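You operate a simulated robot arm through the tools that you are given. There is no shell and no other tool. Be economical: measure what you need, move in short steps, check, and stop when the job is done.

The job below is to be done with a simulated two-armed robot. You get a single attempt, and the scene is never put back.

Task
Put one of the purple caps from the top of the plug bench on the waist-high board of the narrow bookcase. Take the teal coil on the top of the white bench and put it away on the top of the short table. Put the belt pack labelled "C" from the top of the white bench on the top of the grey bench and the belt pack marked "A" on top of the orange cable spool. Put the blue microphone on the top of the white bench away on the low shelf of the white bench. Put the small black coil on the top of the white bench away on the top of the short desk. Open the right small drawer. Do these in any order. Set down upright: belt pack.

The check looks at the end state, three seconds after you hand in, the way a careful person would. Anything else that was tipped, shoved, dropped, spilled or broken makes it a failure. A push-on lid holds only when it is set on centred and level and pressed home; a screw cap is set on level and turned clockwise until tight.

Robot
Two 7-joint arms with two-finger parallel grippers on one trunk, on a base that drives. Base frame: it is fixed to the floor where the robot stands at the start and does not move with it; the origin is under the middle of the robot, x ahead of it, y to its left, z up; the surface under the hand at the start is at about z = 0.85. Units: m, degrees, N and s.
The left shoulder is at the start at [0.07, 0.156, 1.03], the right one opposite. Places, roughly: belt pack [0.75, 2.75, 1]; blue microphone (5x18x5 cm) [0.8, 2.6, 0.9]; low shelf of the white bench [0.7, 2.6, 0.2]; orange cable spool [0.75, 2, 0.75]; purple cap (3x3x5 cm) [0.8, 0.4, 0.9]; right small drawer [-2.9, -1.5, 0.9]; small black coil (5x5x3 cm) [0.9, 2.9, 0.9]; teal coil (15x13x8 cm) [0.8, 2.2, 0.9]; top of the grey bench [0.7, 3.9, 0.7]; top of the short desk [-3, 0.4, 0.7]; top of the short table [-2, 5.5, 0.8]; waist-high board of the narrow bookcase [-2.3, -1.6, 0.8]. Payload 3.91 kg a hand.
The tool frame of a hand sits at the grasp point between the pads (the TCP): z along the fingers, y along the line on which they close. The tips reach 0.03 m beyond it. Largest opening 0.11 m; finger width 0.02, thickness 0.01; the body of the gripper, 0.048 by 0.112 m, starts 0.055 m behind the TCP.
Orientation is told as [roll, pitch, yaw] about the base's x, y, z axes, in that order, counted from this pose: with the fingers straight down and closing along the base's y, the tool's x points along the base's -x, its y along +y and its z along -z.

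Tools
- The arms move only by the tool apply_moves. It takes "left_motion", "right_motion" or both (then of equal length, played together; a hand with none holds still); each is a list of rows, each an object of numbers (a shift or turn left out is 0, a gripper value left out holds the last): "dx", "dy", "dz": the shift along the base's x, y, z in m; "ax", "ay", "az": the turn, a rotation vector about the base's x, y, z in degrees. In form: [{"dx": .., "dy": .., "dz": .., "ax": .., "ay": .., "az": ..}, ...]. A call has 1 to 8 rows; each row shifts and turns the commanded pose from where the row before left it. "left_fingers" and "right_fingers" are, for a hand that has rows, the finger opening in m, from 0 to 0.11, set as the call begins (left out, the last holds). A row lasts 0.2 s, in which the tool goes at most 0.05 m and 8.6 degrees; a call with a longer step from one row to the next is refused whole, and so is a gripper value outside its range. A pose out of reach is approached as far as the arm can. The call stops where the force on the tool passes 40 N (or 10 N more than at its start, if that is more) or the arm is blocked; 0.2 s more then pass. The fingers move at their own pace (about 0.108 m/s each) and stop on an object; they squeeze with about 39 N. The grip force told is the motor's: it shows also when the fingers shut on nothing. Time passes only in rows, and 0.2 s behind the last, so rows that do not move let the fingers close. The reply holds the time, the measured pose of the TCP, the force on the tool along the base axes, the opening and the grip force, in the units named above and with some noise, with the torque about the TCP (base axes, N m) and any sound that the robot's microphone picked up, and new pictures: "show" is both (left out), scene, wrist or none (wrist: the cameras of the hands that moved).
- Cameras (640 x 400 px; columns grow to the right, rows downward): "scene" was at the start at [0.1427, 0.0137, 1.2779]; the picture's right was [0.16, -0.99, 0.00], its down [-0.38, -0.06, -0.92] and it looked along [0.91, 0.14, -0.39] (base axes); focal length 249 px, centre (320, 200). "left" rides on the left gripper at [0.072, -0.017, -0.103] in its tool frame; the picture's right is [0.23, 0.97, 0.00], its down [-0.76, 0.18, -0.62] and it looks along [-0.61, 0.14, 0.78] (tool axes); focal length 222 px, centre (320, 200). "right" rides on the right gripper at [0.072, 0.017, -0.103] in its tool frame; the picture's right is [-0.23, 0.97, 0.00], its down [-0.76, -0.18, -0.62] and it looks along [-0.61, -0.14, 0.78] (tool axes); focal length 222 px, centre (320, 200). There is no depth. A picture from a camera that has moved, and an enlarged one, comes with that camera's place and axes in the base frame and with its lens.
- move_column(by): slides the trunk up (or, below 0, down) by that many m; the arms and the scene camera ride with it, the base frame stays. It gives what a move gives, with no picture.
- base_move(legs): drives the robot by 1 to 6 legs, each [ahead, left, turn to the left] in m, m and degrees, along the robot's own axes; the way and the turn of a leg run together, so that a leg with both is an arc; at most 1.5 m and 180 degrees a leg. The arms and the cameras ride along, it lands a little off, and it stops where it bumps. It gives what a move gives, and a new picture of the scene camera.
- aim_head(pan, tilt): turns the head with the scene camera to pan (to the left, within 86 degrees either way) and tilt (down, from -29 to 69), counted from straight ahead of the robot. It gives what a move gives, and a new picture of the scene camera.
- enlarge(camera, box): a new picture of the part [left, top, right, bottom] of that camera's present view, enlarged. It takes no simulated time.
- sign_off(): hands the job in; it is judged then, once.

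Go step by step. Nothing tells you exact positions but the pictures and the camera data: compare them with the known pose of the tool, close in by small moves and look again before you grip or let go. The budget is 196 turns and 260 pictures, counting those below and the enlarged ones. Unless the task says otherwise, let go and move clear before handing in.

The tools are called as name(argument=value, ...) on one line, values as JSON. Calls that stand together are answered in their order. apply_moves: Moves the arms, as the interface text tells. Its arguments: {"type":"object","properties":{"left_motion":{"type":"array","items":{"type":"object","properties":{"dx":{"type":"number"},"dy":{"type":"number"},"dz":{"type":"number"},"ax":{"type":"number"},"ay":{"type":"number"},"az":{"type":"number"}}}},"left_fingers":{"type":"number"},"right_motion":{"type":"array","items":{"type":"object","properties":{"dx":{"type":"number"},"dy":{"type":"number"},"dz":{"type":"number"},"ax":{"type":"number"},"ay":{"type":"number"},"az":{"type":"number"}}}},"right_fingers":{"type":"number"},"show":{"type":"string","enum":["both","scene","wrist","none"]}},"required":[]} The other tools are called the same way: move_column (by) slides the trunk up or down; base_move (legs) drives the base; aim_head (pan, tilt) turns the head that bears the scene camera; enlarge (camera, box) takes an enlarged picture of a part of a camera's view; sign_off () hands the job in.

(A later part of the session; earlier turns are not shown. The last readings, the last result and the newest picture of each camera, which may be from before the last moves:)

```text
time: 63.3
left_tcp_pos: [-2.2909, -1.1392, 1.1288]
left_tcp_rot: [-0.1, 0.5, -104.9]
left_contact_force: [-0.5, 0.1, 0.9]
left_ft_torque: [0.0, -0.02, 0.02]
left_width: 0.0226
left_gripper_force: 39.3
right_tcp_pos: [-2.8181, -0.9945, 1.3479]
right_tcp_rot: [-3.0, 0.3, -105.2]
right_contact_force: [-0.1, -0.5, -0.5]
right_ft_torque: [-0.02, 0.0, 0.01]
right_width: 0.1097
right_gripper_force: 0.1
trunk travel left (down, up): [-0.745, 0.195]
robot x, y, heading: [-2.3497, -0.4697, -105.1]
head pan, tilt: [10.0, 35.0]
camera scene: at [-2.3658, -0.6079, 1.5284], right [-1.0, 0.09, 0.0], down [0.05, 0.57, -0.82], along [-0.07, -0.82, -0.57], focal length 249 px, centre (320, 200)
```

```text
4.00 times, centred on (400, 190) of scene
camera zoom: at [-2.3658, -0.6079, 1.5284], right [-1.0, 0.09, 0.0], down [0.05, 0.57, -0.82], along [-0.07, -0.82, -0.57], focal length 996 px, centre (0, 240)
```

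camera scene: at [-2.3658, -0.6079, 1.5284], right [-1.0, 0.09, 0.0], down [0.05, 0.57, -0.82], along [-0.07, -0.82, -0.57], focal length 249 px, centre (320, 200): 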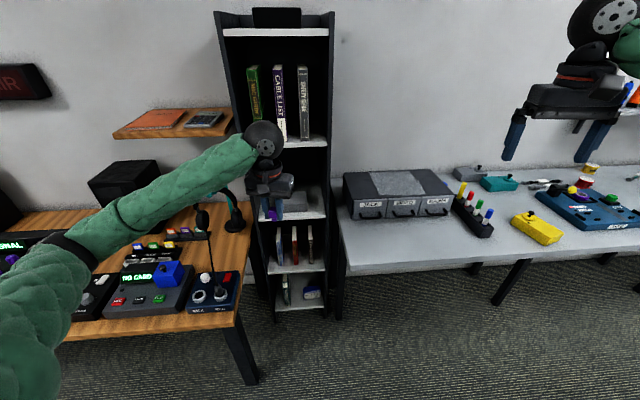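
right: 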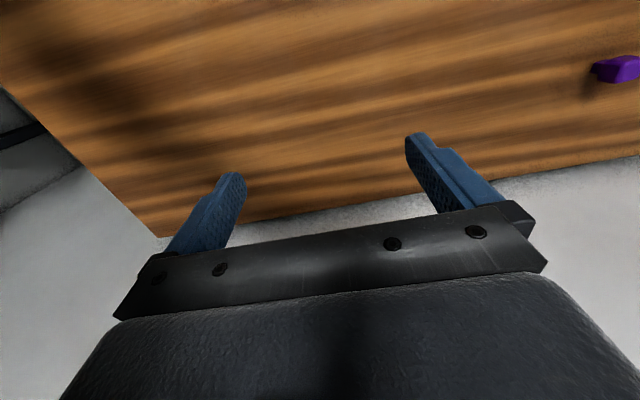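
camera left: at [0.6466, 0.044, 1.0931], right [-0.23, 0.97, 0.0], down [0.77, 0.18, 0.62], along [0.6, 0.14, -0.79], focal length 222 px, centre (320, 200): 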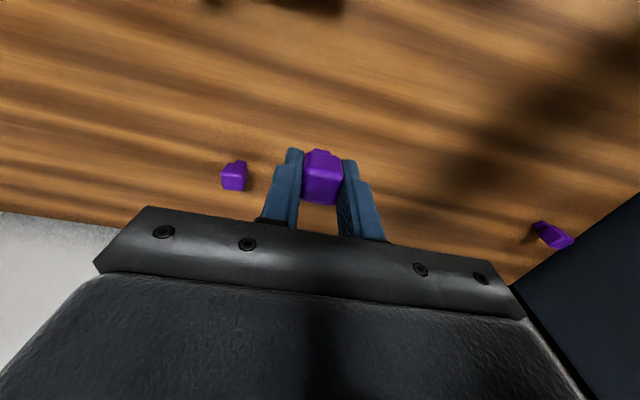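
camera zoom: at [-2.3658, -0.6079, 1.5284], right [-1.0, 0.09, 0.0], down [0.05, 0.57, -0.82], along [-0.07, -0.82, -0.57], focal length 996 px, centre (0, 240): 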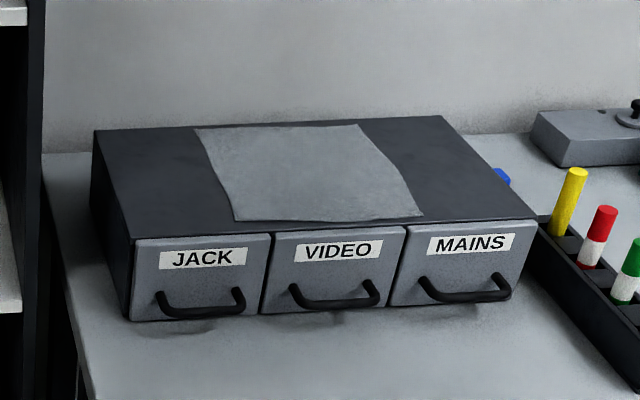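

A grey box stands mid-board; a free slot about 8 cm wide lies on its right at x≈-2.43. I turn the hand so it closes along the depth, then move closer.

apply_moves(left_motion=[{"az": -8.4}, {"az": -8.4}, {"az": -8.4}, {"az": -8.4}, {"az": -8.4}, {"az": -8.4}, {"az": -8.4}, {"az": -8.4}], show="none")

apply_moves(left_motion=[{"az": -7.5}, {"dx": -0.04}, {"dx": -0.035}, {}], show="scene")

```text
time: 65.1
left_tcp_pos: [-2.2908, -1.1385, 1.129]
left_tcp_rot: [-0.2, 0.5, -172.2]
left_contact_force: [0.4, 0.6, -0.4]
left_ft_torque: [0.02, -0.04, 0.0]
left_width: 0.0227
left_gripper_force: 38.7
right_tcp_pos: [-2.8186, -0.9944, 1.3469]
right_tcp_rot: [-2.9, 0.4, -105.2]
right_contact_force: [-0.1, 0.1, -0.2]
right_ft_torque: [0.0, 0.03, -0.01]
right_width: 0.11
right_gripper_force: 0.1
trunk travel left (down, up): [-0.745, 0.195]
robot x, y, heading: [-2.3422, -0.474, -105.1]
head pan, tilt: [10.0, 35.0]
```

```text
time: 66.1
left_tcp_pos: [-2.3652, -1.1377, 1.128]
left_tcp_rot: [-0.1, 0.5, -179.6]
left_contact_force: [0.3, -0.3, -0.4]
left_ft_torque: [-0.02, 0.0, -0.01]
left_width: 0.0227
left_gripper_force: 39.2
right_tcp_pos: [-2.8181, -0.9948, 1.3486]
right_tcp_rot: [-2.9, 0.5, -105.2]
right_contact_force: [0.8, -0.8, -0.3]
right_ft_torque: [0.01, -0.03, -0.02]
right_width: 0.1099
right_gripper_force: 0.0
trunk travel left (down, up): [-0.745, 0.195]
robot x, y, heading: [-2.3459, -0.4697, -105.2]
head pan, tilt: [10.0, 35.0]
camera scene: at [-2.3644, -0.6074, 1.5285], right [-1.0, 0.09, 0.0], down [0.05, 0.57, -0.82], along [-0.07, -0.82, -0.57], focal length 249 px, centre (320, 200)
```

scene: 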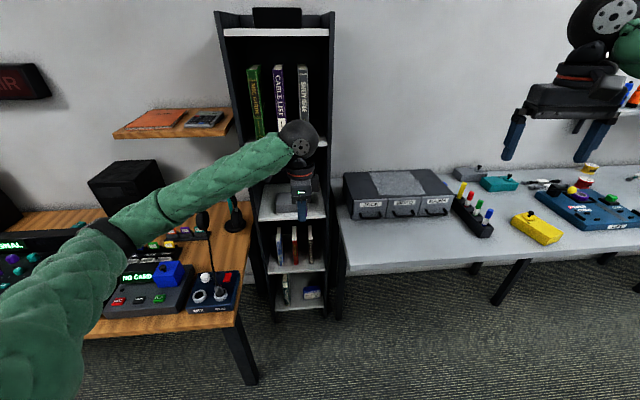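

base_move(legs=[[0.22, 0, 0]])

enlarge(camera="scene", box=[190, 120, 350, 250])

enlarge(camera="left", box=[0, 0, 640, 400])

```text
time: 67.8
left_tcp_pos: [-2.4247, -1.3511, 1.1281]
left_tcp_rot: [-0.2, 0.5, -179.8]
left_contact_force: [0.5, 0.5, -0.3]
left_ft_torque: [0.02, 0.02, 0.01]
left_width: 0.0228
left_gripper_force: 38.7
right_tcp_pos: [-2.8765, -1.2075, 1.3463]
right_tcp_rot: [-3.0, 0.5, -105.3]
right_contact_force: [-0.5, -0.4, -0.2]
right_ft_torque: [0.03, 0.03, -0.02]
right_width: 0.1102
right_gripper_force: 0.0
trunk travel left (down, up): [-0.745, 0.195]
robot x, y, heading: [-2.4036, -0.6847, -105.5]
head pan, tilt: [10.0, 35.0]
camera scene: at [-2.424, -0.8206, 1.5284], right [-1.0, 0.09, 0.0], down [0.05, 0.57, -0.82], along [-0.08, -0.82, -0.57], focal length 249 px, centre (320, 200)
```

scene: 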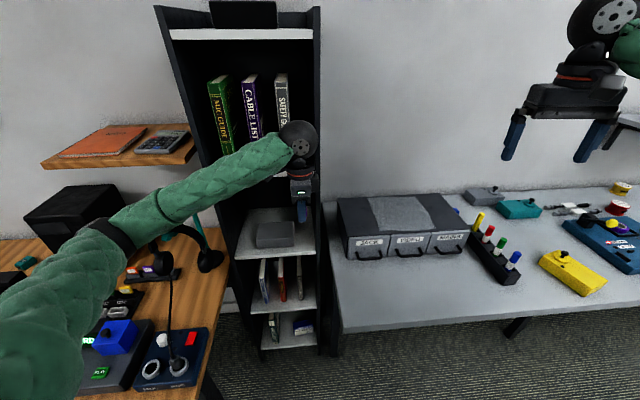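

```text
3.08 times, centred on (270, 185) of scene
camera zoom: at [-2.424, -0.8206, 1.5284], right [-1.0, 0.09, 0.0], down [0.05, 0.57, -0.82], along [-0.08, -0.82, -0.57], focal length 766 px, centre (474, 246)
```

zoom: 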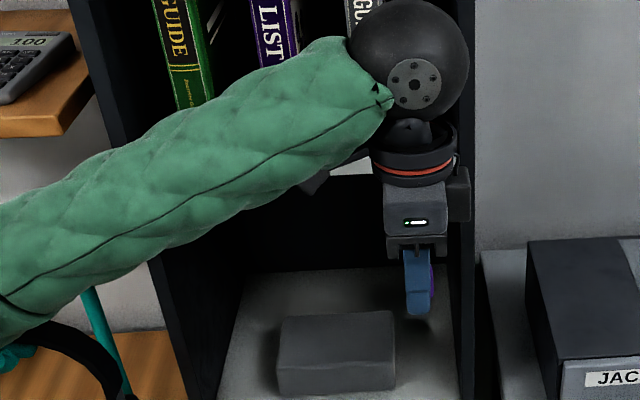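

```text
1.00 times, centred on (320, 200) of left (not enlarged: the box is as wide or as high as the picture)
camera zoom: at [-2.3538, -1.3337, 1.2323], right [0.23, -0.97, 0.0], down [-0.77, -0.18, 0.62], along [-0.6, -0.14, -0.79], focal length 222 px, centre (320, 200)
```

zoom: 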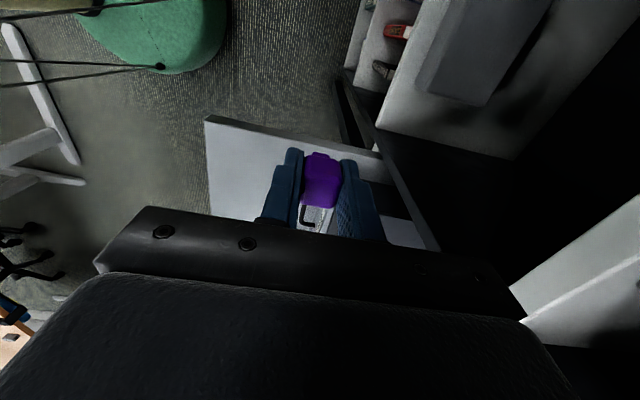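

The slot is confirmed: I aim for (-2.415, -1.54). First straight down in front of the bookcase to just above board height.

apply_moves(left_motion=[{"dz": -0.045}, {"dz": -0.045}, {"dz": -0.045}, {"dz": -0.045}, {"dz": -0.045}, {"dz": -0.035, "dx": 0.01}, {}])

enlarge(camera="scene", box=[190, 150, 350, 250])

```text
time: 69.4
left_tcp_pos: [-2.4148, -1.3505, 0.8663]
left_tcp_rot: [-0.1, 0.5, -179.7]
left_contact_force: [0.2, -0.4, 0.2]
left_ft_torque: [-0.03, 0.0, 0.01]
left_width: 0.0226
left_gripper_force: 39.5
right_tcp_pos: [-2.8775, -1.2049, 1.3476]
right_tcp_rot: [-2.9, 0.4, -105.3]
right_contact_force: [0.0, 0.1, 0.3]
right_ft_torque: [-0.01, 0.0, 0.0]
right_width: 0.1098
right_gripper_force: 0.1
trunk travel left (down, up): [-0.745, 0.195]
robot x, y, heading: [-2.4013, -0.6816, -105.3]
head pan, tilt: [10.0, 35.0]
camera scene: at [-2.4244, -0.8199, 1.5284], right [-1.0, 0.09, 0.0], down [0.05, 0.57, -0.82], along [-0.07, -0.82, -0.57], focal length 249 px, centre (320, 200)
camera left: at [-2.3437, -1.3336, 0.9717], right [0.23, -0.97, 0.0], down [-0.77, -0.18, 0.62], along [-0.6, -0.14, -0.79], focal length 222 px, centre (320, 200)
```

scene: 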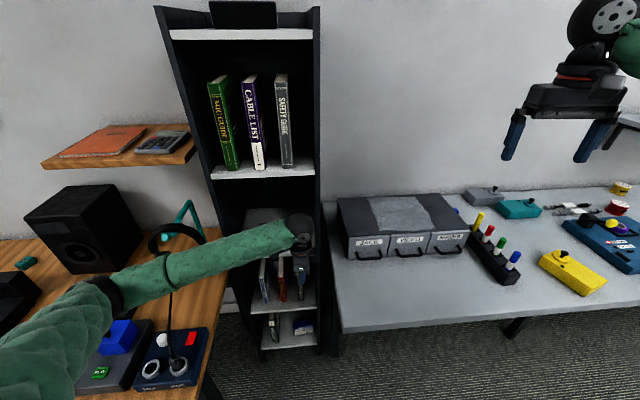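
left: 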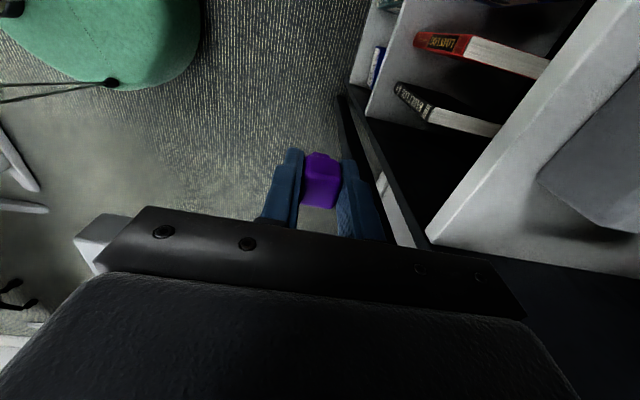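

```text
4.00 times, centred on (270, 200) of scene
camera zoom: at [-2.4244, -0.8199, 1.5284], right [-1.0, 0.09, 0.0], down [0.05, 0.57, -0.82], along [-0.07, -0.82, -0.57], focal length 996 px, centre (520, 200)
```

zoom: 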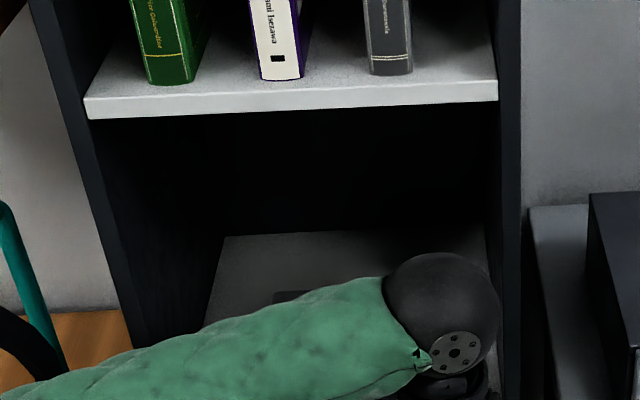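

The board's corner and box corner agree with my estimates. I move in level over the board.

apply_moves(left_motion=[{"dy": -0.045}, {"dy": -0.045}, {"dy": -0.045, "dx": -0.004}, {"dy": -0.045}, {}])

enlarge(camera="scene", box=[190, 150, 350, 250])

```text
time: 70.1
left_tcp_pos: [-2.4144, -1.4436, 0.868]
left_tcp_rot: [-1.0, 0.8, 179.9]
left_contact_force: [4.2, 10.3, 10.7]
left_ft_torque: [0.19, -0.19, 0.2]
left_width: 0.0227
left_gripper_force: 38.6
right_tcp_pos: [-2.8767, -1.2038, 1.3479]
right_tcp_rot: [-2.9, 0.4, -105.3]
right_contact_force: [-0.1, 0.3, 0.1]
right_ft_torque: [-0.01, -0.01, -0.01]
right_width: 0.1102
right_gripper_force: 0.1
trunk travel left (down, up): [-0.745, 0.195]
robot x, y, heading: [-2.4028, -0.6797, -105.1]
head pan, tilt: [10.0, 35.0]
stopped in row 3 (left hand): the force on the tool passed its limit at 150 N (the readings are from after the stop); the commanded pose is now the measured one
camera scene: at [-2.4231, -0.8178, 1.5286], right [-1.0, 0.09, 0.0], down [0.05, 0.57, -0.82], along [-0.07, -0.82, -0.57], focal length 249 px, centre (320, 200)
camera left: at [-2.3441, -1.4288, 0.9724], right [0.23, -0.97, -0.01], down [-0.77, -0.19, 0.61], along [-0.6, -0.13, -0.79], focal length 222 px, centre (320, 200)
```

scene: 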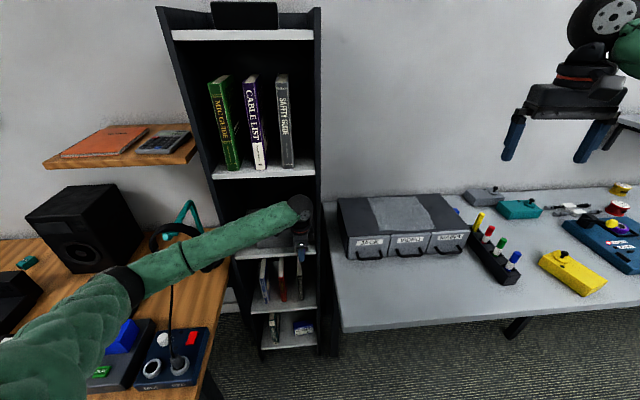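
left: 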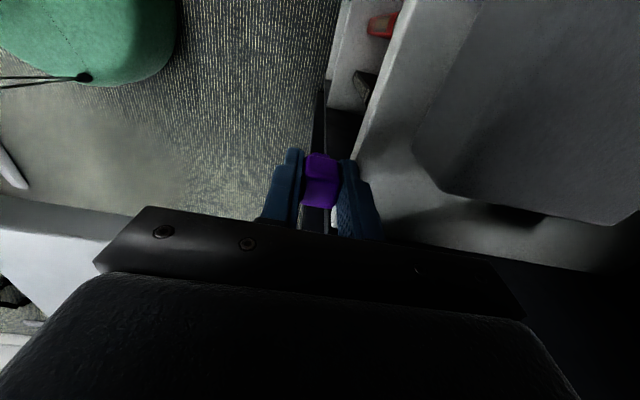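

```text
4.00 times, centred on (270, 200) of scene
camera zoom: at [-2.4231, -0.8178, 1.5286], right [-1.0, 0.09, 0.0], down [0.05, 0.57, -0.82], along [-0.07, -0.82, -0.57], focal length 996 px, centre (520, 200)
```

zoom: 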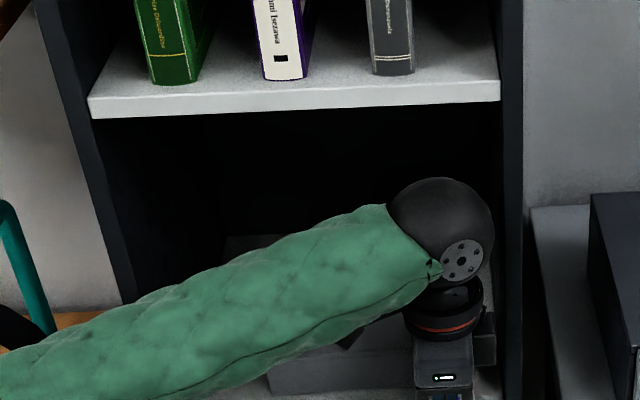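

The rear finger met the board's front edge: the board is higher than told, near z≈0.84. I back off, rise 4 cm, and check.

apply_moves(left_motion=[{"dy": 0.03}, {"dz": 0.04, "dx": 0.004}, {}])

enlarge(camera="left", box=[240, 60, 640, 310])

```text
time: 70.9
left_tcp_pos: [-2.4103, -1.4156, 0.9056]
left_tcp_rot: [-1.1, 1.0, 179.9]
left_contact_force: [0.5, 0.0, -0.3]
left_ft_torque: [0.03, 0.02, 0.0]
left_width: 0.0226
left_gripper_force: 38.9
right_tcp_pos: [-2.8762, -1.208, 1.3459]
right_tcp_rot: [-2.9, 0.5, -105.2]
right_contact_force: [-0.1, -0.9, 0.0]
right_ft_torque: [0.02, -0.02, 0.01]
right_width: 0.1098
right_gripper_force: 0.1
trunk travel left (down, up): [-0.745, 0.195]
robot x, y, heading: [-2.4059, -0.6827, -105.0]
head pan, tilt: [10.0, 35.0]
camera scene: at [-2.4236, -0.8205, 1.5283], right [-1.0, 0.09, 0.0], down [0.05, 0.57, -0.82], along [-0.07, -0.82, -0.57], focal length 249 px, centre (320, 200)
camera left: at [-2.3404, -1.4001, 1.0113], right [0.23, -0.97, -0.01], down [-0.77, -0.19, 0.61], along [-0.59, -0.13, -0.79], focal length 222 px, centre (320, 200)
```

scene: 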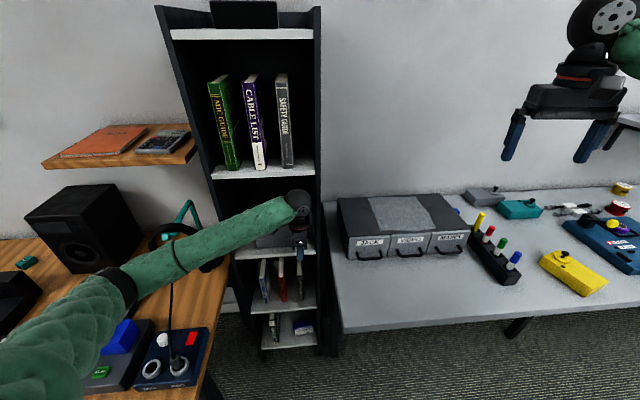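
left: 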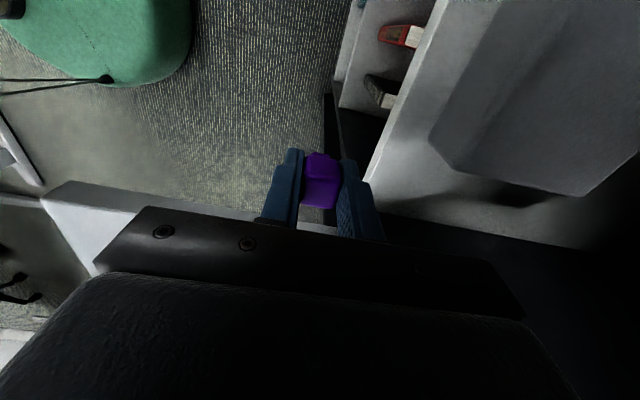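

```text
1.60 times, centred on (440, 185) of left
camera zoom: at [-2.3404, -1.4001, 1.0113], right [0.23, -0.97, -0.01], down [-0.77, -0.19, 0.61], along [-0.59, -0.13, -0.79], focal length 355 px, centre (128, 224)
```

zoom: 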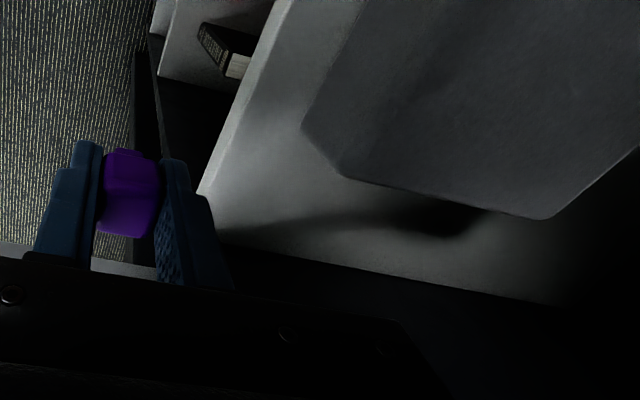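

Parallax gives board z≈0.83, front edge y≈-1.467, box corner (-2.39, -1.506), right wall x≈-2.48. I move in high enough to (-2.425, -1.51).

apply_moves(left_motion=[{"dx": -0.01, "dy": -0.03, "ay": -1, "ax": 1}, {"dx": -0.005, "dy": -0.035}, {"dy": -0.03}, {}])

```text
time: 71.9
left_tcp_pos: [-2.4214, -1.5112, 0.9067]
left_tcp_rot: [-2.0, 1.8, 180.0]
left_contact_force: [27.0, 11.9, 2.3]
left_ft_torque: [-1.13, 2.68, -0.6]
left_width: 0.0227
left_gripper_force: 38.8
right_tcp_pos: [-2.8728, -1.2059, 1.348]
right_tcp_rot: [-2.9, 0.4, -105.1]
right_contact_force: [0.7, -0.5, 0.2]
right_ft_torque: [0.0, 0.02, -0.03]
right_width: 0.1102
right_gripper_force: 0.0
trunk travel left (down, up): [-0.745, 0.195]
robot x, y, heading: [-2.4051, -0.6832, -105.1]
head pan, tilt: [10.0, 35.0]
camera scene: at [-2.4203, -0.8187, 1.5286], right [-1.0, 0.09, 0.0], down [0.05, 0.57, -0.82], along [-0.07, -0.82, -0.57], focal length 249 px, centre (320, 200)
camera left: at [-2.3532, -1.4976, 1.0132], right [0.23, -0.97, -0.03], down [-0.78, -0.2, 0.59], along [-0.58, -0.11, -0.81], focal length 222 px, centre (320, 200)
```

scene: 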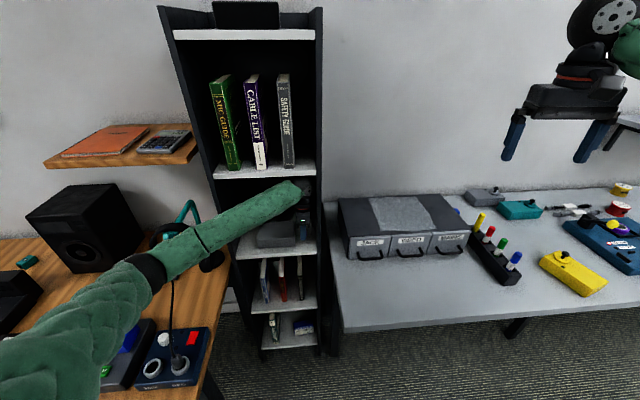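
left: 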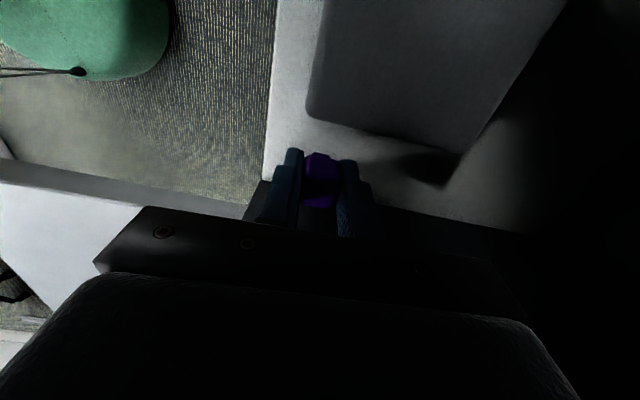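

The wrist body touches the right wall (27 N sideways). I shift 1.2 cm away from it.

apply_moves(left_motion=[{"dx": 0.012}, {}], show="none")

enlarge(camera="left", box=[200, 60, 520, 260])

enlarge(camera="scene", box=[220, 150, 340, 250])

```text
time: 72.5
left_tcp_pos: [-2.4137, -1.5114, 0.905]
left_tcp_rot: [-2.0, 1.8, 179.8]
left_contact_force: [-0.3, 0.5, 0.8]
left_ft_torque: [0.01, -0.02, 0.04]
left_width: 0.0225
left_gripper_force: 39.0
right_tcp_pos: [-2.8771, -1.2068, 1.3476]
right_tcp_rot: [-2.9, 0.6, -105.3]
right_contact_force: [-0.1, -0.2, -0.5]
right_ft_torque: [0.0, 0.03, 0.01]
right_width: 0.11
right_gripper_force: 0.0
trunk travel left (down, up): [-0.745, 0.195]
robot x, y, heading: [-2.4015, -0.682, -104.9]
head pan, tilt: [10.0, 35.0]
```

```text
2.00 times, centred on (360, 160) of left
camera zoom: at [-2.3448, -1.4975, 1.0122], right [0.23, -0.97, -0.03], down [-0.78, -0.2, 0.59], along [-0.58, -0.11, -0.81], focal length 444 px, centre (240, 280)
```

zoom: 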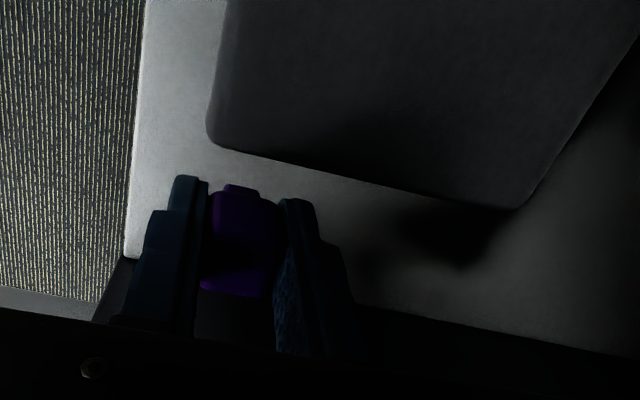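

```text
4.00 times, centred on (280, 200) of scene
camera zoom: at [-2.4229, -0.8197, 1.5285], right [-1.0, 0.09, 0.0], down [0.05, 0.57, -0.82], along [-0.07, -0.82, -0.57], focal length 996 px, centre (480, 200)
```

zoom: 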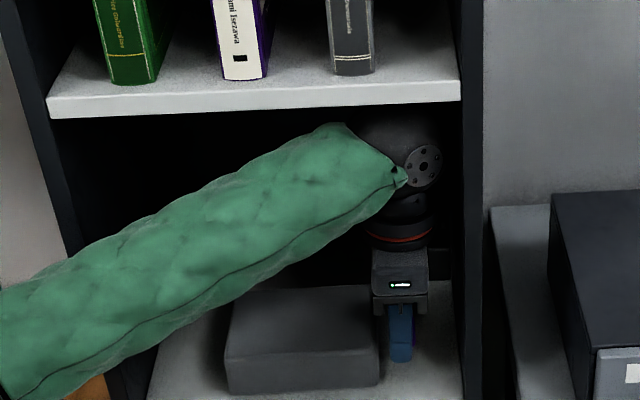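

Free of contact and over the clear spot. I lower gently until the cap touches.

apply_moves(left_motion=[{"dz": -0.012}, {"dz": -0.01}, {"dz": -0.006}, {}], show="none")

enlarge(camera="scene", box=[260, 200, 340, 260])

```text
time: 73.5
left_tcp_pos: [-2.4138, -1.5114, 0.878]
left_tcp_rot: [-2.0, 1.7, 179.9]
left_contact_force: [0.9, -0.8, 6.2]
left_ft_torque: [-0.02, 0.01, 0.03]
left_width: 0.0227
left_gripper_force: 38.4
right_tcp_pos: [-2.8756, -1.2066, 1.3472]
right_tcp_rot: [-2.8, 0.5, -105.2]
right_contact_force: [-0.8, -0.8, -0.1]
right_ft_torque: [0.0, -0.02, 0.01]
right_width: 0.1097
right_gripper_force: 0.0
trunk travel left (down, up): [-0.745, 0.195]
robot x, y, heading: [-2.4053, -0.6797, -105.0]
head pan, tilt: [10.0, 35.0]
```

```text
6.67 times, centred on (300, 230) of scene
camera zoom: at [-2.4235, -0.8195, 1.5285], right [-1.0, 0.09, 0.0], down [0.05, 0.57, -0.82], along [-0.07, -0.82, -0.57], focal length 1660 px, centre (453, 0)
```

zoom: 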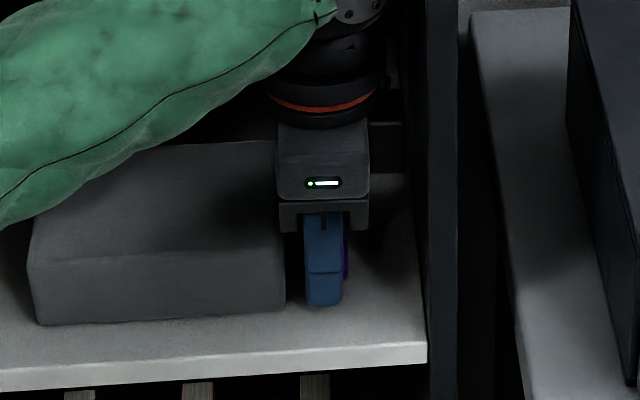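

The cap touches (6 N). I open a little and rise just enough for the rear finger to clear the cap's top.

apply_moves(left_motion=[{}, {}, {"dz": 0.015}, {"dz": 0.015}, {"dz": 0.015}, {"dz": 0.003}, {}], left_fingers=0.055)

enlarge(camera="scene", box=[260, 200, 340, 260])

```text
time: 75.1
left_tcp_pos: [-2.4141, -1.5092, 0.9269]
left_tcp_rot: [-2.1, 1.9, 179.9]
left_contact_force: [0.5, -0.4, -0.6]
left_ft_torque: [-0.01, 0.01, -0.01]
left_width: 0.0551
left_gripper_force: 0.1
right_tcp_pos: [-2.8759, -1.2065, 1.3462]
right_tcp_rot: [-2.8, 0.6, -105.3]
right_contact_force: [0.1, 0.6, -1.3]
right_ft_torque: [-0.01, 0.03, -0.01]
right_width: 0.11
right_gripper_force: 0.1
trunk travel left (down, up): [-0.745, 0.195]
robot x, y, heading: [-2.4048, -0.6832, -105.3]
head pan, tilt: [10.0, 35.0]
camera scene: at [-2.4236, -0.8199, 1.5284], right [-1.0, 0.09, 0.0], down [0.05, 0.57, -0.82], along [-0.07, -0.82, -0.57], focal length 249 px, centre (320, 200)
camera left: at [-2.3456, -1.4971, 1.0328], right [0.23, -0.97, -0.03], down [-0.78, -0.2, 0.59], along [-0.58, -0.11, -0.81], focal length 222 px, centre (320, 200)
```

scene: 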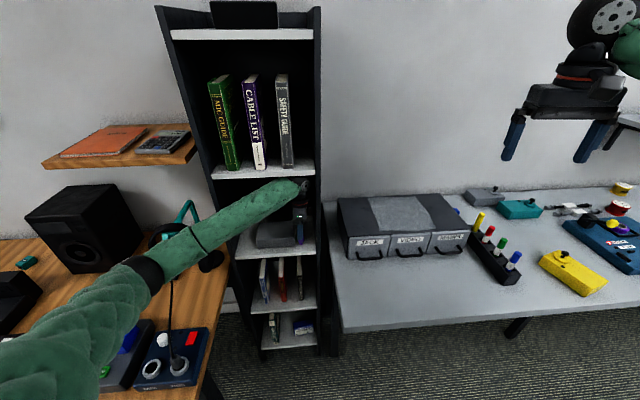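
left: 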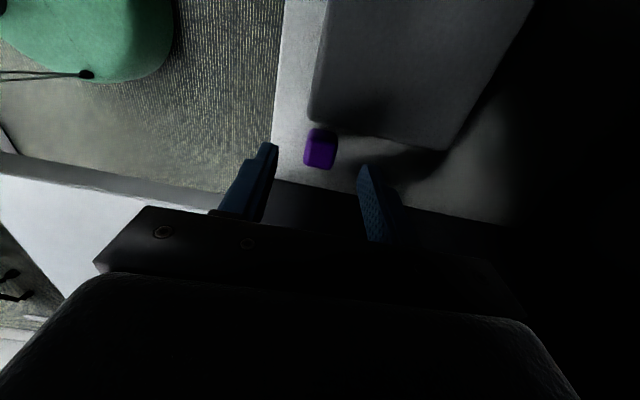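

```text
6.67 times, centred on (300, 230) of scene
camera zoom: at [-2.4236, -0.8199, 1.5284], right [-1.0, 0.09, 0.0], down [0.05, 0.57, -0.82], along [-0.07, -0.82, -0.57], focal length 1660 px, centre (453, 0)
```

zoom: 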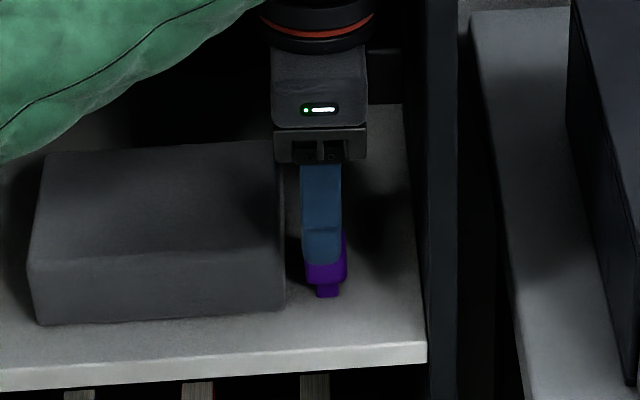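

The cap stands upright on the board. I rise a few more millimetres to be sure, then withdraw.

apply_moves(left_motion=[{"dz": 0.007}, {}], show="none")

```text
time: 75.7
left_tcp_pos: [-2.414, -1.509, 0.93]
left_tcp_rot: [-2.2, 2.0, 179.8]
left_contact_force: [-0.1, 0.6, 0.1]
left_ft_torque: [-0.02, 0.02, -0.02]
left_width: 0.0551
left_gripper_force: 0.0
right_tcp_pos: [-2.8769, -1.2076, 1.3456]
right_tcp_rot: [-2.9, 0.5, -105.1]
right_contact_force: [-0.6, -0.2, 0.2]
right_ft_torque: [0.04, 0.04, 0.03]
right_width: 0.11
right_gripper_force: 0.1
trunk travel left (down, up): [-0.745, 0.195]
robot x, y, heading: [-2.4034, -0.68, -105.1]
head pan, tilt: [10.0, 35.0]
```

apply_moves(left_motion=[{"dy": 0.02, "dz": -0.002}, {"dy": 0.015}])

enlarge(camera="scene", box=[260, 200, 340, 260])

```text
time: 76.3
left_tcp_pos: [-2.416, -1.4768, 0.9312]
left_tcp_rot: [-2.1, 1.8, 179.9]
left_contact_force: [0.2, 0.2, 1.0]
left_ft_torque: [0.02, 0.0, 0.04]
left_width: 0.055
left_gripper_force: 0.0
right_tcp_pos: [-2.8755, -1.2079, 1.3466]
right_tcp_rot: [-3.1, 0.5, -105.3]
right_contact_force: [-0.9, 0.0, 0.1]
right_ft_torque: [0.02, -0.02, -0.01]
right_width: 0.1102
right_gripper_force: 0.0
trunk travel left (down, up): [-0.745, 0.195]
robot x, y, heading: [-2.4009, -0.6815, -105.1]
head pan, tilt: [10.0, 35.0]
camera scene: at [-2.4235, -0.8217, 1.5283], right [-1.0, 0.09, 0.0], down [0.05, 0.57, -0.82], along [-0.07, -0.81, -0.57], focal length 249 px, centre (320, 200)
camera left: at [-2.3455, -1.4632, 1.0369], right [0.23, -0.97, -0.03], down [-0.78, -0.2, 0.59], along [-0.58, -0.11, -0.81], focal length 222 px, centre (320, 200)
```

scene: 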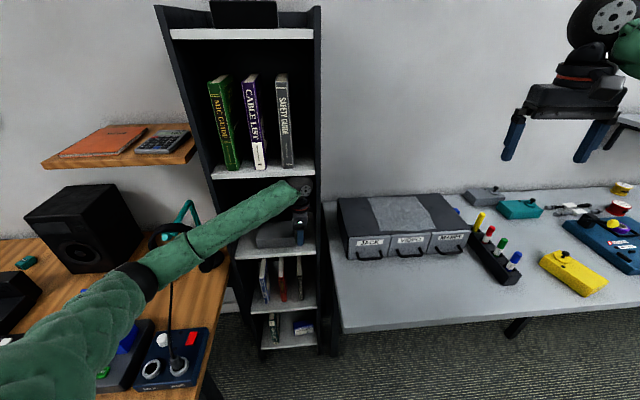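
left: 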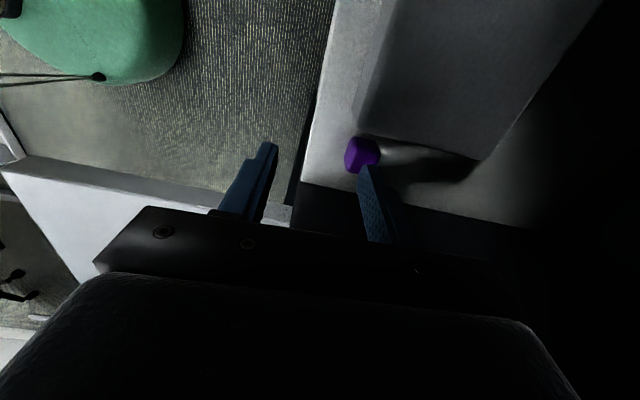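

```text
6.67 times, centred on (300, 230) of scene
camera zoom: at [-2.4235, -0.8217, 1.5283], right [-1.0, 0.09, 0.0], down [0.05, 0.57, -0.82], along [-0.07, -0.81, -0.57], focal length 1660 px, centre (453, 0)
```

zoom: 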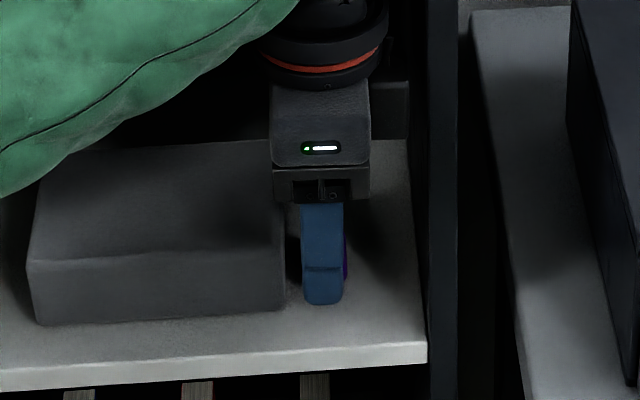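

apply_moves(left_motion=[{"dy": 0.02}, {"dy": 0.03}, {"dy": 0.04}, {"dy": 0.045}])

enlarge(camera="scene", box=[240, 190, 340, 260])

```text
time: 77.3
left_tcp_pos: [-2.4146, -1.3383, 0.9324]
left_tcp_rot: [-2.0, 1.8, 179.8]
left_contact_force: [-0.8, 0.8, -0.1]
left_ft_torque: [-0.02, 0.01, -0.01]
left_width: 0.055
left_gripper_force: 0.0
right_tcp_pos: [-2.8754, -1.2061, 1.3478]
right_tcp_rot: [-2.9, 0.4, -105.2]
right_contact_force: [-0.8, -0.3, 0.8]
right_ft_torque: [-0.02, 0.02, -0.01]
right_width: 0.11
right_gripper_force: 0.0
trunk travel left (down, up): [-0.745, 0.195]
robot x, y, heading: [-2.4042, -0.6843, -105.3]
head pan, tilt: [10.0, 35.0]
camera scene: at [-2.4233, -0.8184, 1.5286], right [-1.0, 0.09, 0.0], down [0.05, 0.57, -0.82], along [-0.07, -0.82, -0.57], focal length 249 px, centre (320, 200)
camera left: at [-2.3462, -1.3254, 1.0384], right [0.23, -0.97, -0.03], down [-0.78, -0.2, 0.59], along [-0.58, -0.11, -0.81], focal length 222 px, centre (320, 200)
```

scene: 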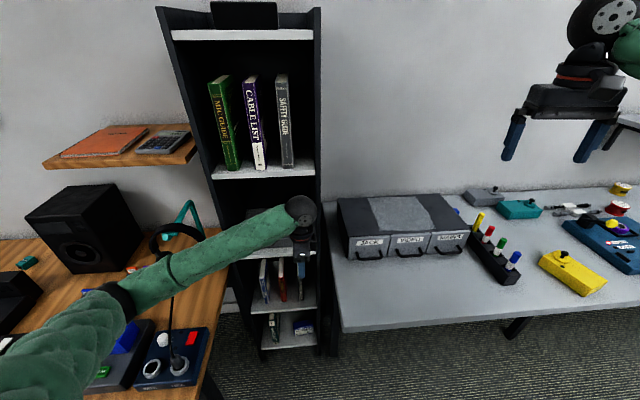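
left: 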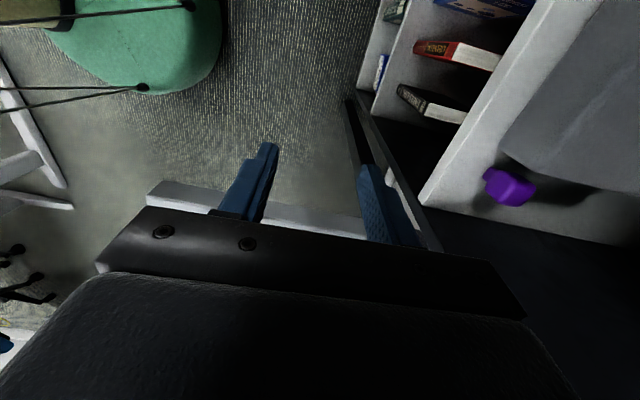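

```text
5.71 times, centred on (290, 225) of scene
camera zoom: at [-2.4233, -0.8184, 1.5286], right [-1.0, 0.09, 0.0], down [0.05, 0.57, -0.82], along [-0.07, -0.82, -0.57], focal length 1423 px, centre (491, 57)
```

zoom: 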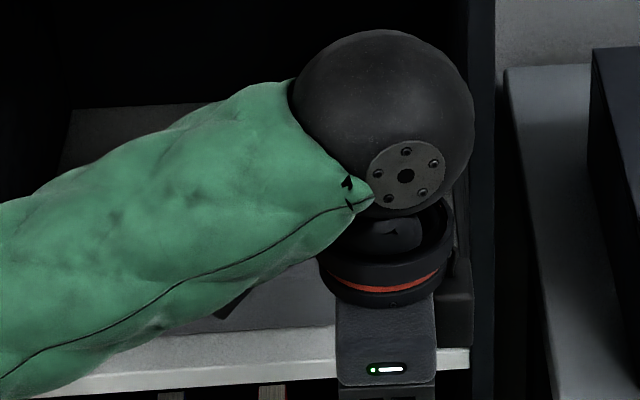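

The cap stands safely on the board. Next the right small drawer ("MAINS"); its handle is near (-2.92, -1.37, 0.905). I withdraw the left arm upward and shift the robot west.

apply_moves(left_motion=[{"dy": 0.045}, {"dy": 0.045}, {"dy": 0.04, "dz": 0.03}, {"dz": 0.05}, {"dz": 0.05}, {"dz": 0.05}, {"dz": 0.05}, {"dx": 0.04}], left_fingers=0.1, show="none")

base_move(legs=[[-0.05, -0.26, 0], [0, 0, 15]])

aim_head(pan=-15, tilt=35)

enlarge(camera="scene", box=[200, 150, 440, 300])

```text
time: 79.1
left_tcp_pos: [-2.3705, -1.2092, 1.1609]
left_tcp_rot: [-2.0, 1.6, 179.9]
left_contact_force: [1.3, 0.6, 0.0]
left_ft_torque: [0.01, 0.03, 0.01]
left_width: 0.0999
left_gripper_force: 0.0
right_tcp_pos: [-2.8732, -1.2059, 1.3491]
right_tcp_rot: [-3.2, 0.4, -105.3]
right_contact_force: [0.7, 0.0, -0.3]
right_ft_torque: [-0.02, 0.06, -0.02]
right_width: 0.1101
right_gripper_force: 0.1
trunk travel left (down, up): [-0.745, 0.195]
robot x, y, heading: [-2.4033, -0.6809, -105.1]
head pan, tilt: [10.0, 35.0]
```

```text
time: 81.8
left_tcp_pos: [-2.4758, -1.0671, 1.1596]
left_tcp_rot: [-2.0, 1.8, -165.0]
left_contact_force: [0.5, -0.1, 0.0]
left_ft_torque: [0.0, 0.0, 0.0]
left_width: 0.0999
left_gripper_force: 0.1
right_tcp_pos: [-2.9624, -1.1951, 1.3467]
right_tcp_rot: [-3.0, 0.5, -90.1]
right_contact_force: [-0.1, 1.1, -0.9]
right_ft_torque: [0.02, -0.01, 0.02]
right_width: 0.1101
right_gripper_force: 0.0
trunk travel left (down, up): [-0.745, 0.195]
robot x, y, heading: [-2.641, -0.5639, -89.9]
head pan, tilt: [10.0, 35.0]
camera scene: at [-2.6256, -0.7043, 1.5284], right [-0.99, -0.17, 0.0], down [-0.1, 0.57, -0.82], along [0.14, -0.81, -0.57], focal length 249 px, centre (320, 200)
```

scene: 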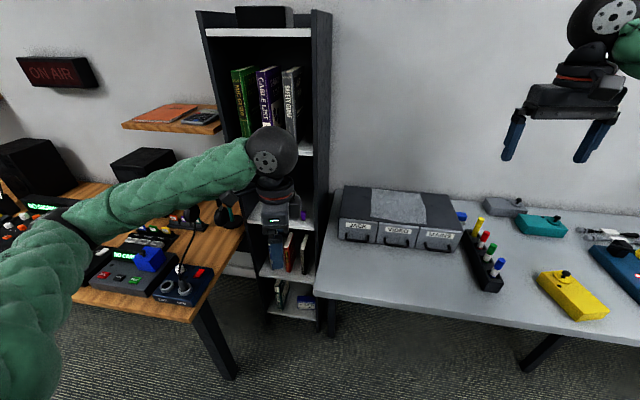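

```text
time: 82.7
left_tcp_pos: [-2.4763, -1.0684, 1.1602]
left_tcp_rot: [-2.0, 2.0, -165.0]
left_contact_force: [-0.1, -0.4, -0.9]
left_ft_torque: [0.01, -0.01, -0.01]
left_width: 0.1001
left_gripper_force: 0.0
right_tcp_pos: [-2.9617, -1.1951, 1.3473]
right_tcp_rot: [-2.9, 0.4, -90.0]
right_contact_force: [-0.2, -0.2, -0.4]
right_ft_torque: [-0.06, -0.01, 0.02]
right_width: 0.1101
right_gripper_force: 0.1
trunk travel left (down, up): [-0.745, 0.195]
robot x, y, heading: [-2.6405, -0.5664, -90.2]
head pan, tilt: [-15.0, 35.0]
camera scene: at [-2.6646, -0.7024, 1.5284], right [-0.97, 0.26, 0.0], down [0.15, 0.55, -0.82], along [-0.21, -0.79, -0.57], focal length 249 px, centre (320, 200)
```

scene: 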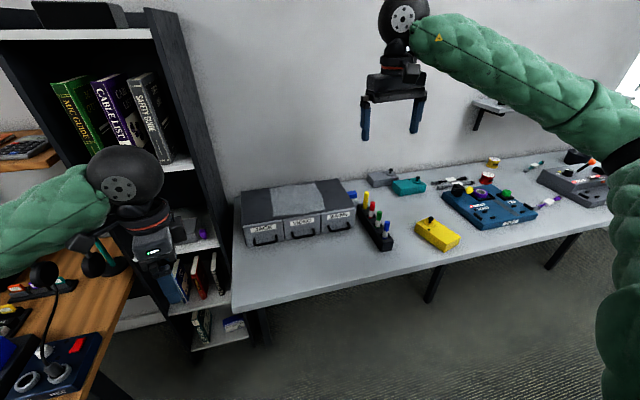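

```text
2.67 times, centred on (320, 225) of scene
camera zoom: at [-2.6646, -0.7024, 1.5284], right [-0.97, 0.26, 0.0], down [0.15, 0.55, -0.82], along [-0.21, -0.79, -0.57], focal length 664 px, centre (320, 133)
```

zoom: 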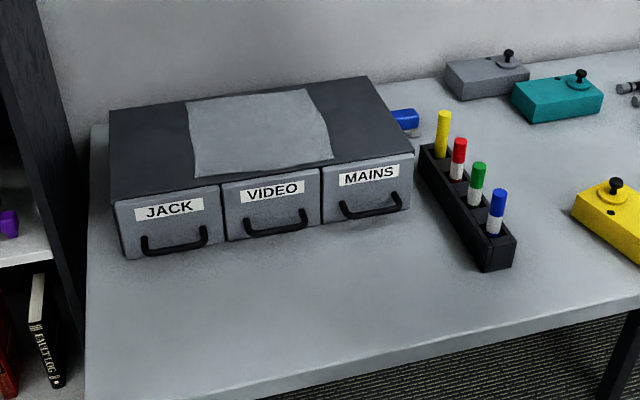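

The handle bar of the MAINS drawer is at about (-2.915, -1.365, 0.905), standing off the face by ~3 cm. I turn the right hand to close along y and bring it above the bar.

apply_moves(right_motion=[{"az": 8.4, "ax": 0.4, "dz": -0.02}, {"az": 8.4, "ax": 0.4, "dz": -0.03}, {"az": 8.4, "ax": 0.4, "dz": -0.03}, {"az": 8.4, "dz": -0.03, "dy": -0.01}, {"az": 8.4, "dz": -0.03, "dy": -0.03}, {"az": 8.4, "dz": -0.03, "dy": -0.03, "dx": 0.01}, {"az": 8.4, "dz": -0.03, "dy": -0.03, "dx": 0.01}, {"az": 8.4, "dz": -0.03, "dy": -0.03, "dx": 0.01}], right_fingers=0.03, show="none")

apply_moves(right_motion=[{"az": 8, "dz": -0.03, "dy": -0.02, "dx": 0.01}, {"az": 8, "dz": -0.03, "dy": -0.015, "dx": 0.007}, {"az": 7}, {}])

```text
time: 84.5
left_tcp_pos: [-2.4754, -1.0656, 1.1618]
left_tcp_rot: [-2.0, 1.8, -165.0]
left_contact_force: [1.5, 0.2, 0.1]
left_ft_torque: [-0.01, 0.01, -0.03]
left_width: 0.0999
left_gripper_force: 0.0
right_tcp_pos: [-2.8882, -1.2074, 1.122]
right_tcp_rot: [-4.2, 1.5, -31.7]
right_contact_force: [0.3, 1.1, 0.4]
right_ft_torque: [-0.04, -0.04, 0.0]
right_width: 0.0298
right_gripper_force: 0.0
right hand out of reach, approached as far as the arm can: row 6, 7, 8
trunk travel left (down, up): [-0.745, 0.195]
robot x, y, heading: [-2.6468, -0.5618, -90.0]
head pan, tilt: [-15.0, 35.0]
```

```text
time: 85.5
left_tcp_pos: [-2.4751, -1.0665, 1.1611]
left_tcp_rot: [-2.0, 1.8, -165.0]
left_contact_force: [0.1, 0.1, 0.3]
left_ft_torque: [0.0, 0.03, -0.05]
left_width: 0.1003
left_gripper_force: 0.1
right_tcp_pos: [-2.8759, -1.2004, 1.1105]
right_tcp_rot: [-4.5, 1.7, -29.7]
right_contact_force: [0.0, 0.5, -0.2]
right_ft_torque: [0.0, -0.01, 0.03]
right_width: 0.03
right_gripper_force: 0.0
right hand out of reach, approached as far as the arm can: row 1, 2, 3
trunk travel left (down, up): [-0.745, 0.195]
robot x, y, heading: [-2.6411, -0.565, -89.8]
head pan, tilt: [-15.0, 35.0]
camera scene: at [-2.6637, -0.7016, 1.5285], right [-0.97, 0.26, 0.0], down [0.15, 0.55, -0.82], along [-0.21, -0.79, -0.57], focal length 249 px, centre (320, 200)
camera right: at [-2.9249, -1.145, 1.2129], right [0.68, 0.73, -0.08], down [0.61, -0.5, 0.61], along [0.41, -0.46, -0.79], focal length 222 px, centre (320, 200)
```

scene: 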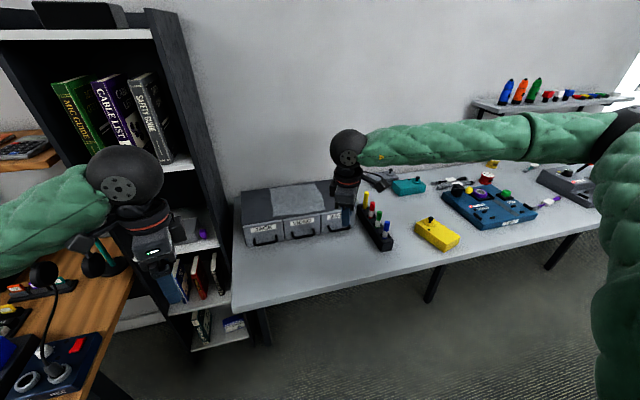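
right: 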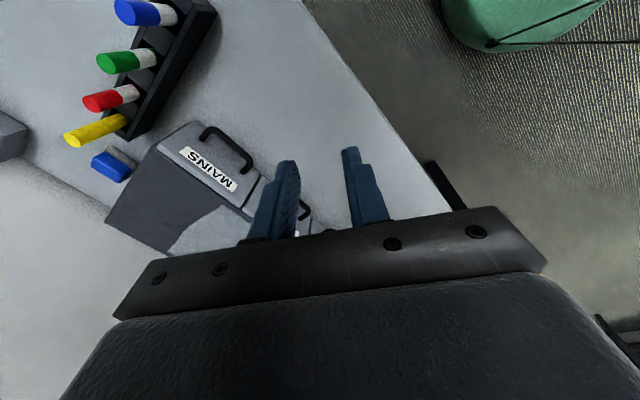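

The right wrist hits its limit at 60° of turn, so I let the base supply the rest: strafe west and turn the robot 30° left.

base_move(legs=[[0, -0.4, 0], [0, 0, 30]])

enlarge(camera="right", box=[0, 0, 640, 400])

```text
time: 89.5
left_tcp_pos: [-2.6449, -0.916, 1.1601]
left_tcp_rot: [-1.9, 1.8, -135.0]
left_contact_force: [0.2, -0.1, 0.1]
left_ft_torque: [-0.02, 0.02, 0.01]
left_width: 0.0999
left_gripper_force: 0.0
right_tcp_pos: [-2.9259, -1.2333, 1.1105]
right_tcp_rot: [-4.4, 1.6, 0.4]
right_contact_force: [-1.3, 0.5, 0.6]
right_ft_torque: [0.01, 0.02, 0.02]
right_width: 0.0299
right_gripper_force: 0.1
trunk travel left (down, up): [-0.745, 0.195]
robot x, y, heading: [-3.0406, -0.567, -60.2]
head pan, tilt: [-15.0, 35.0]
camera scene: at [-2.9921, -0.6948, 1.5284], right [-0.97, -0.26, 0.0], down [-0.15, 0.55, -0.82], along [0.21, -0.79, -0.57], focal length 249 px, centre (320, 200)
```

scene: 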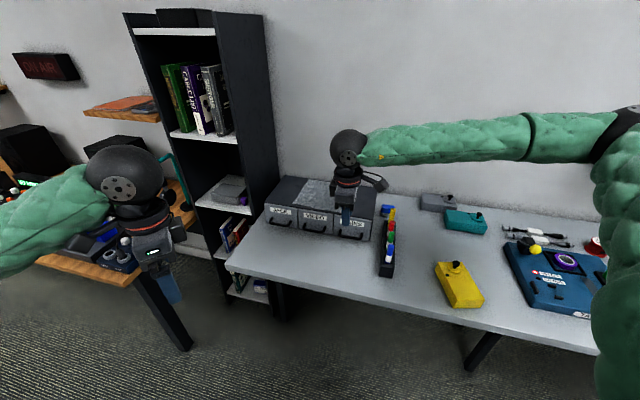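

```text
1.00 times, centred on (320, 200) of right (not enlarged: the box is as wide or as high as the picture)
camera zoom: at [-2.9965, -1.2085, 1.2125], right [0.22, 0.97, -0.08], down [0.78, -0.12, 0.61], along [0.59, -0.2, -0.79], focal length 222 px, centre (320, 200)
```

zoom: 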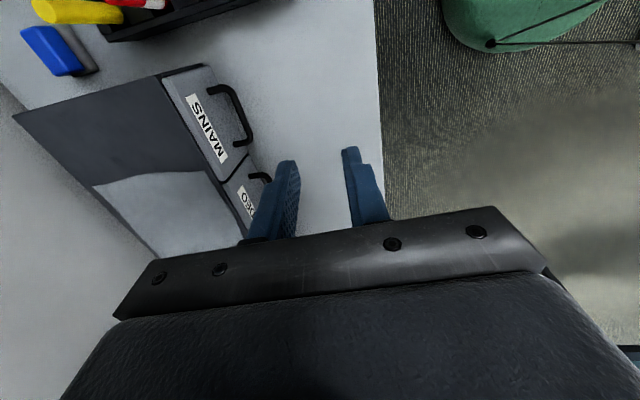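

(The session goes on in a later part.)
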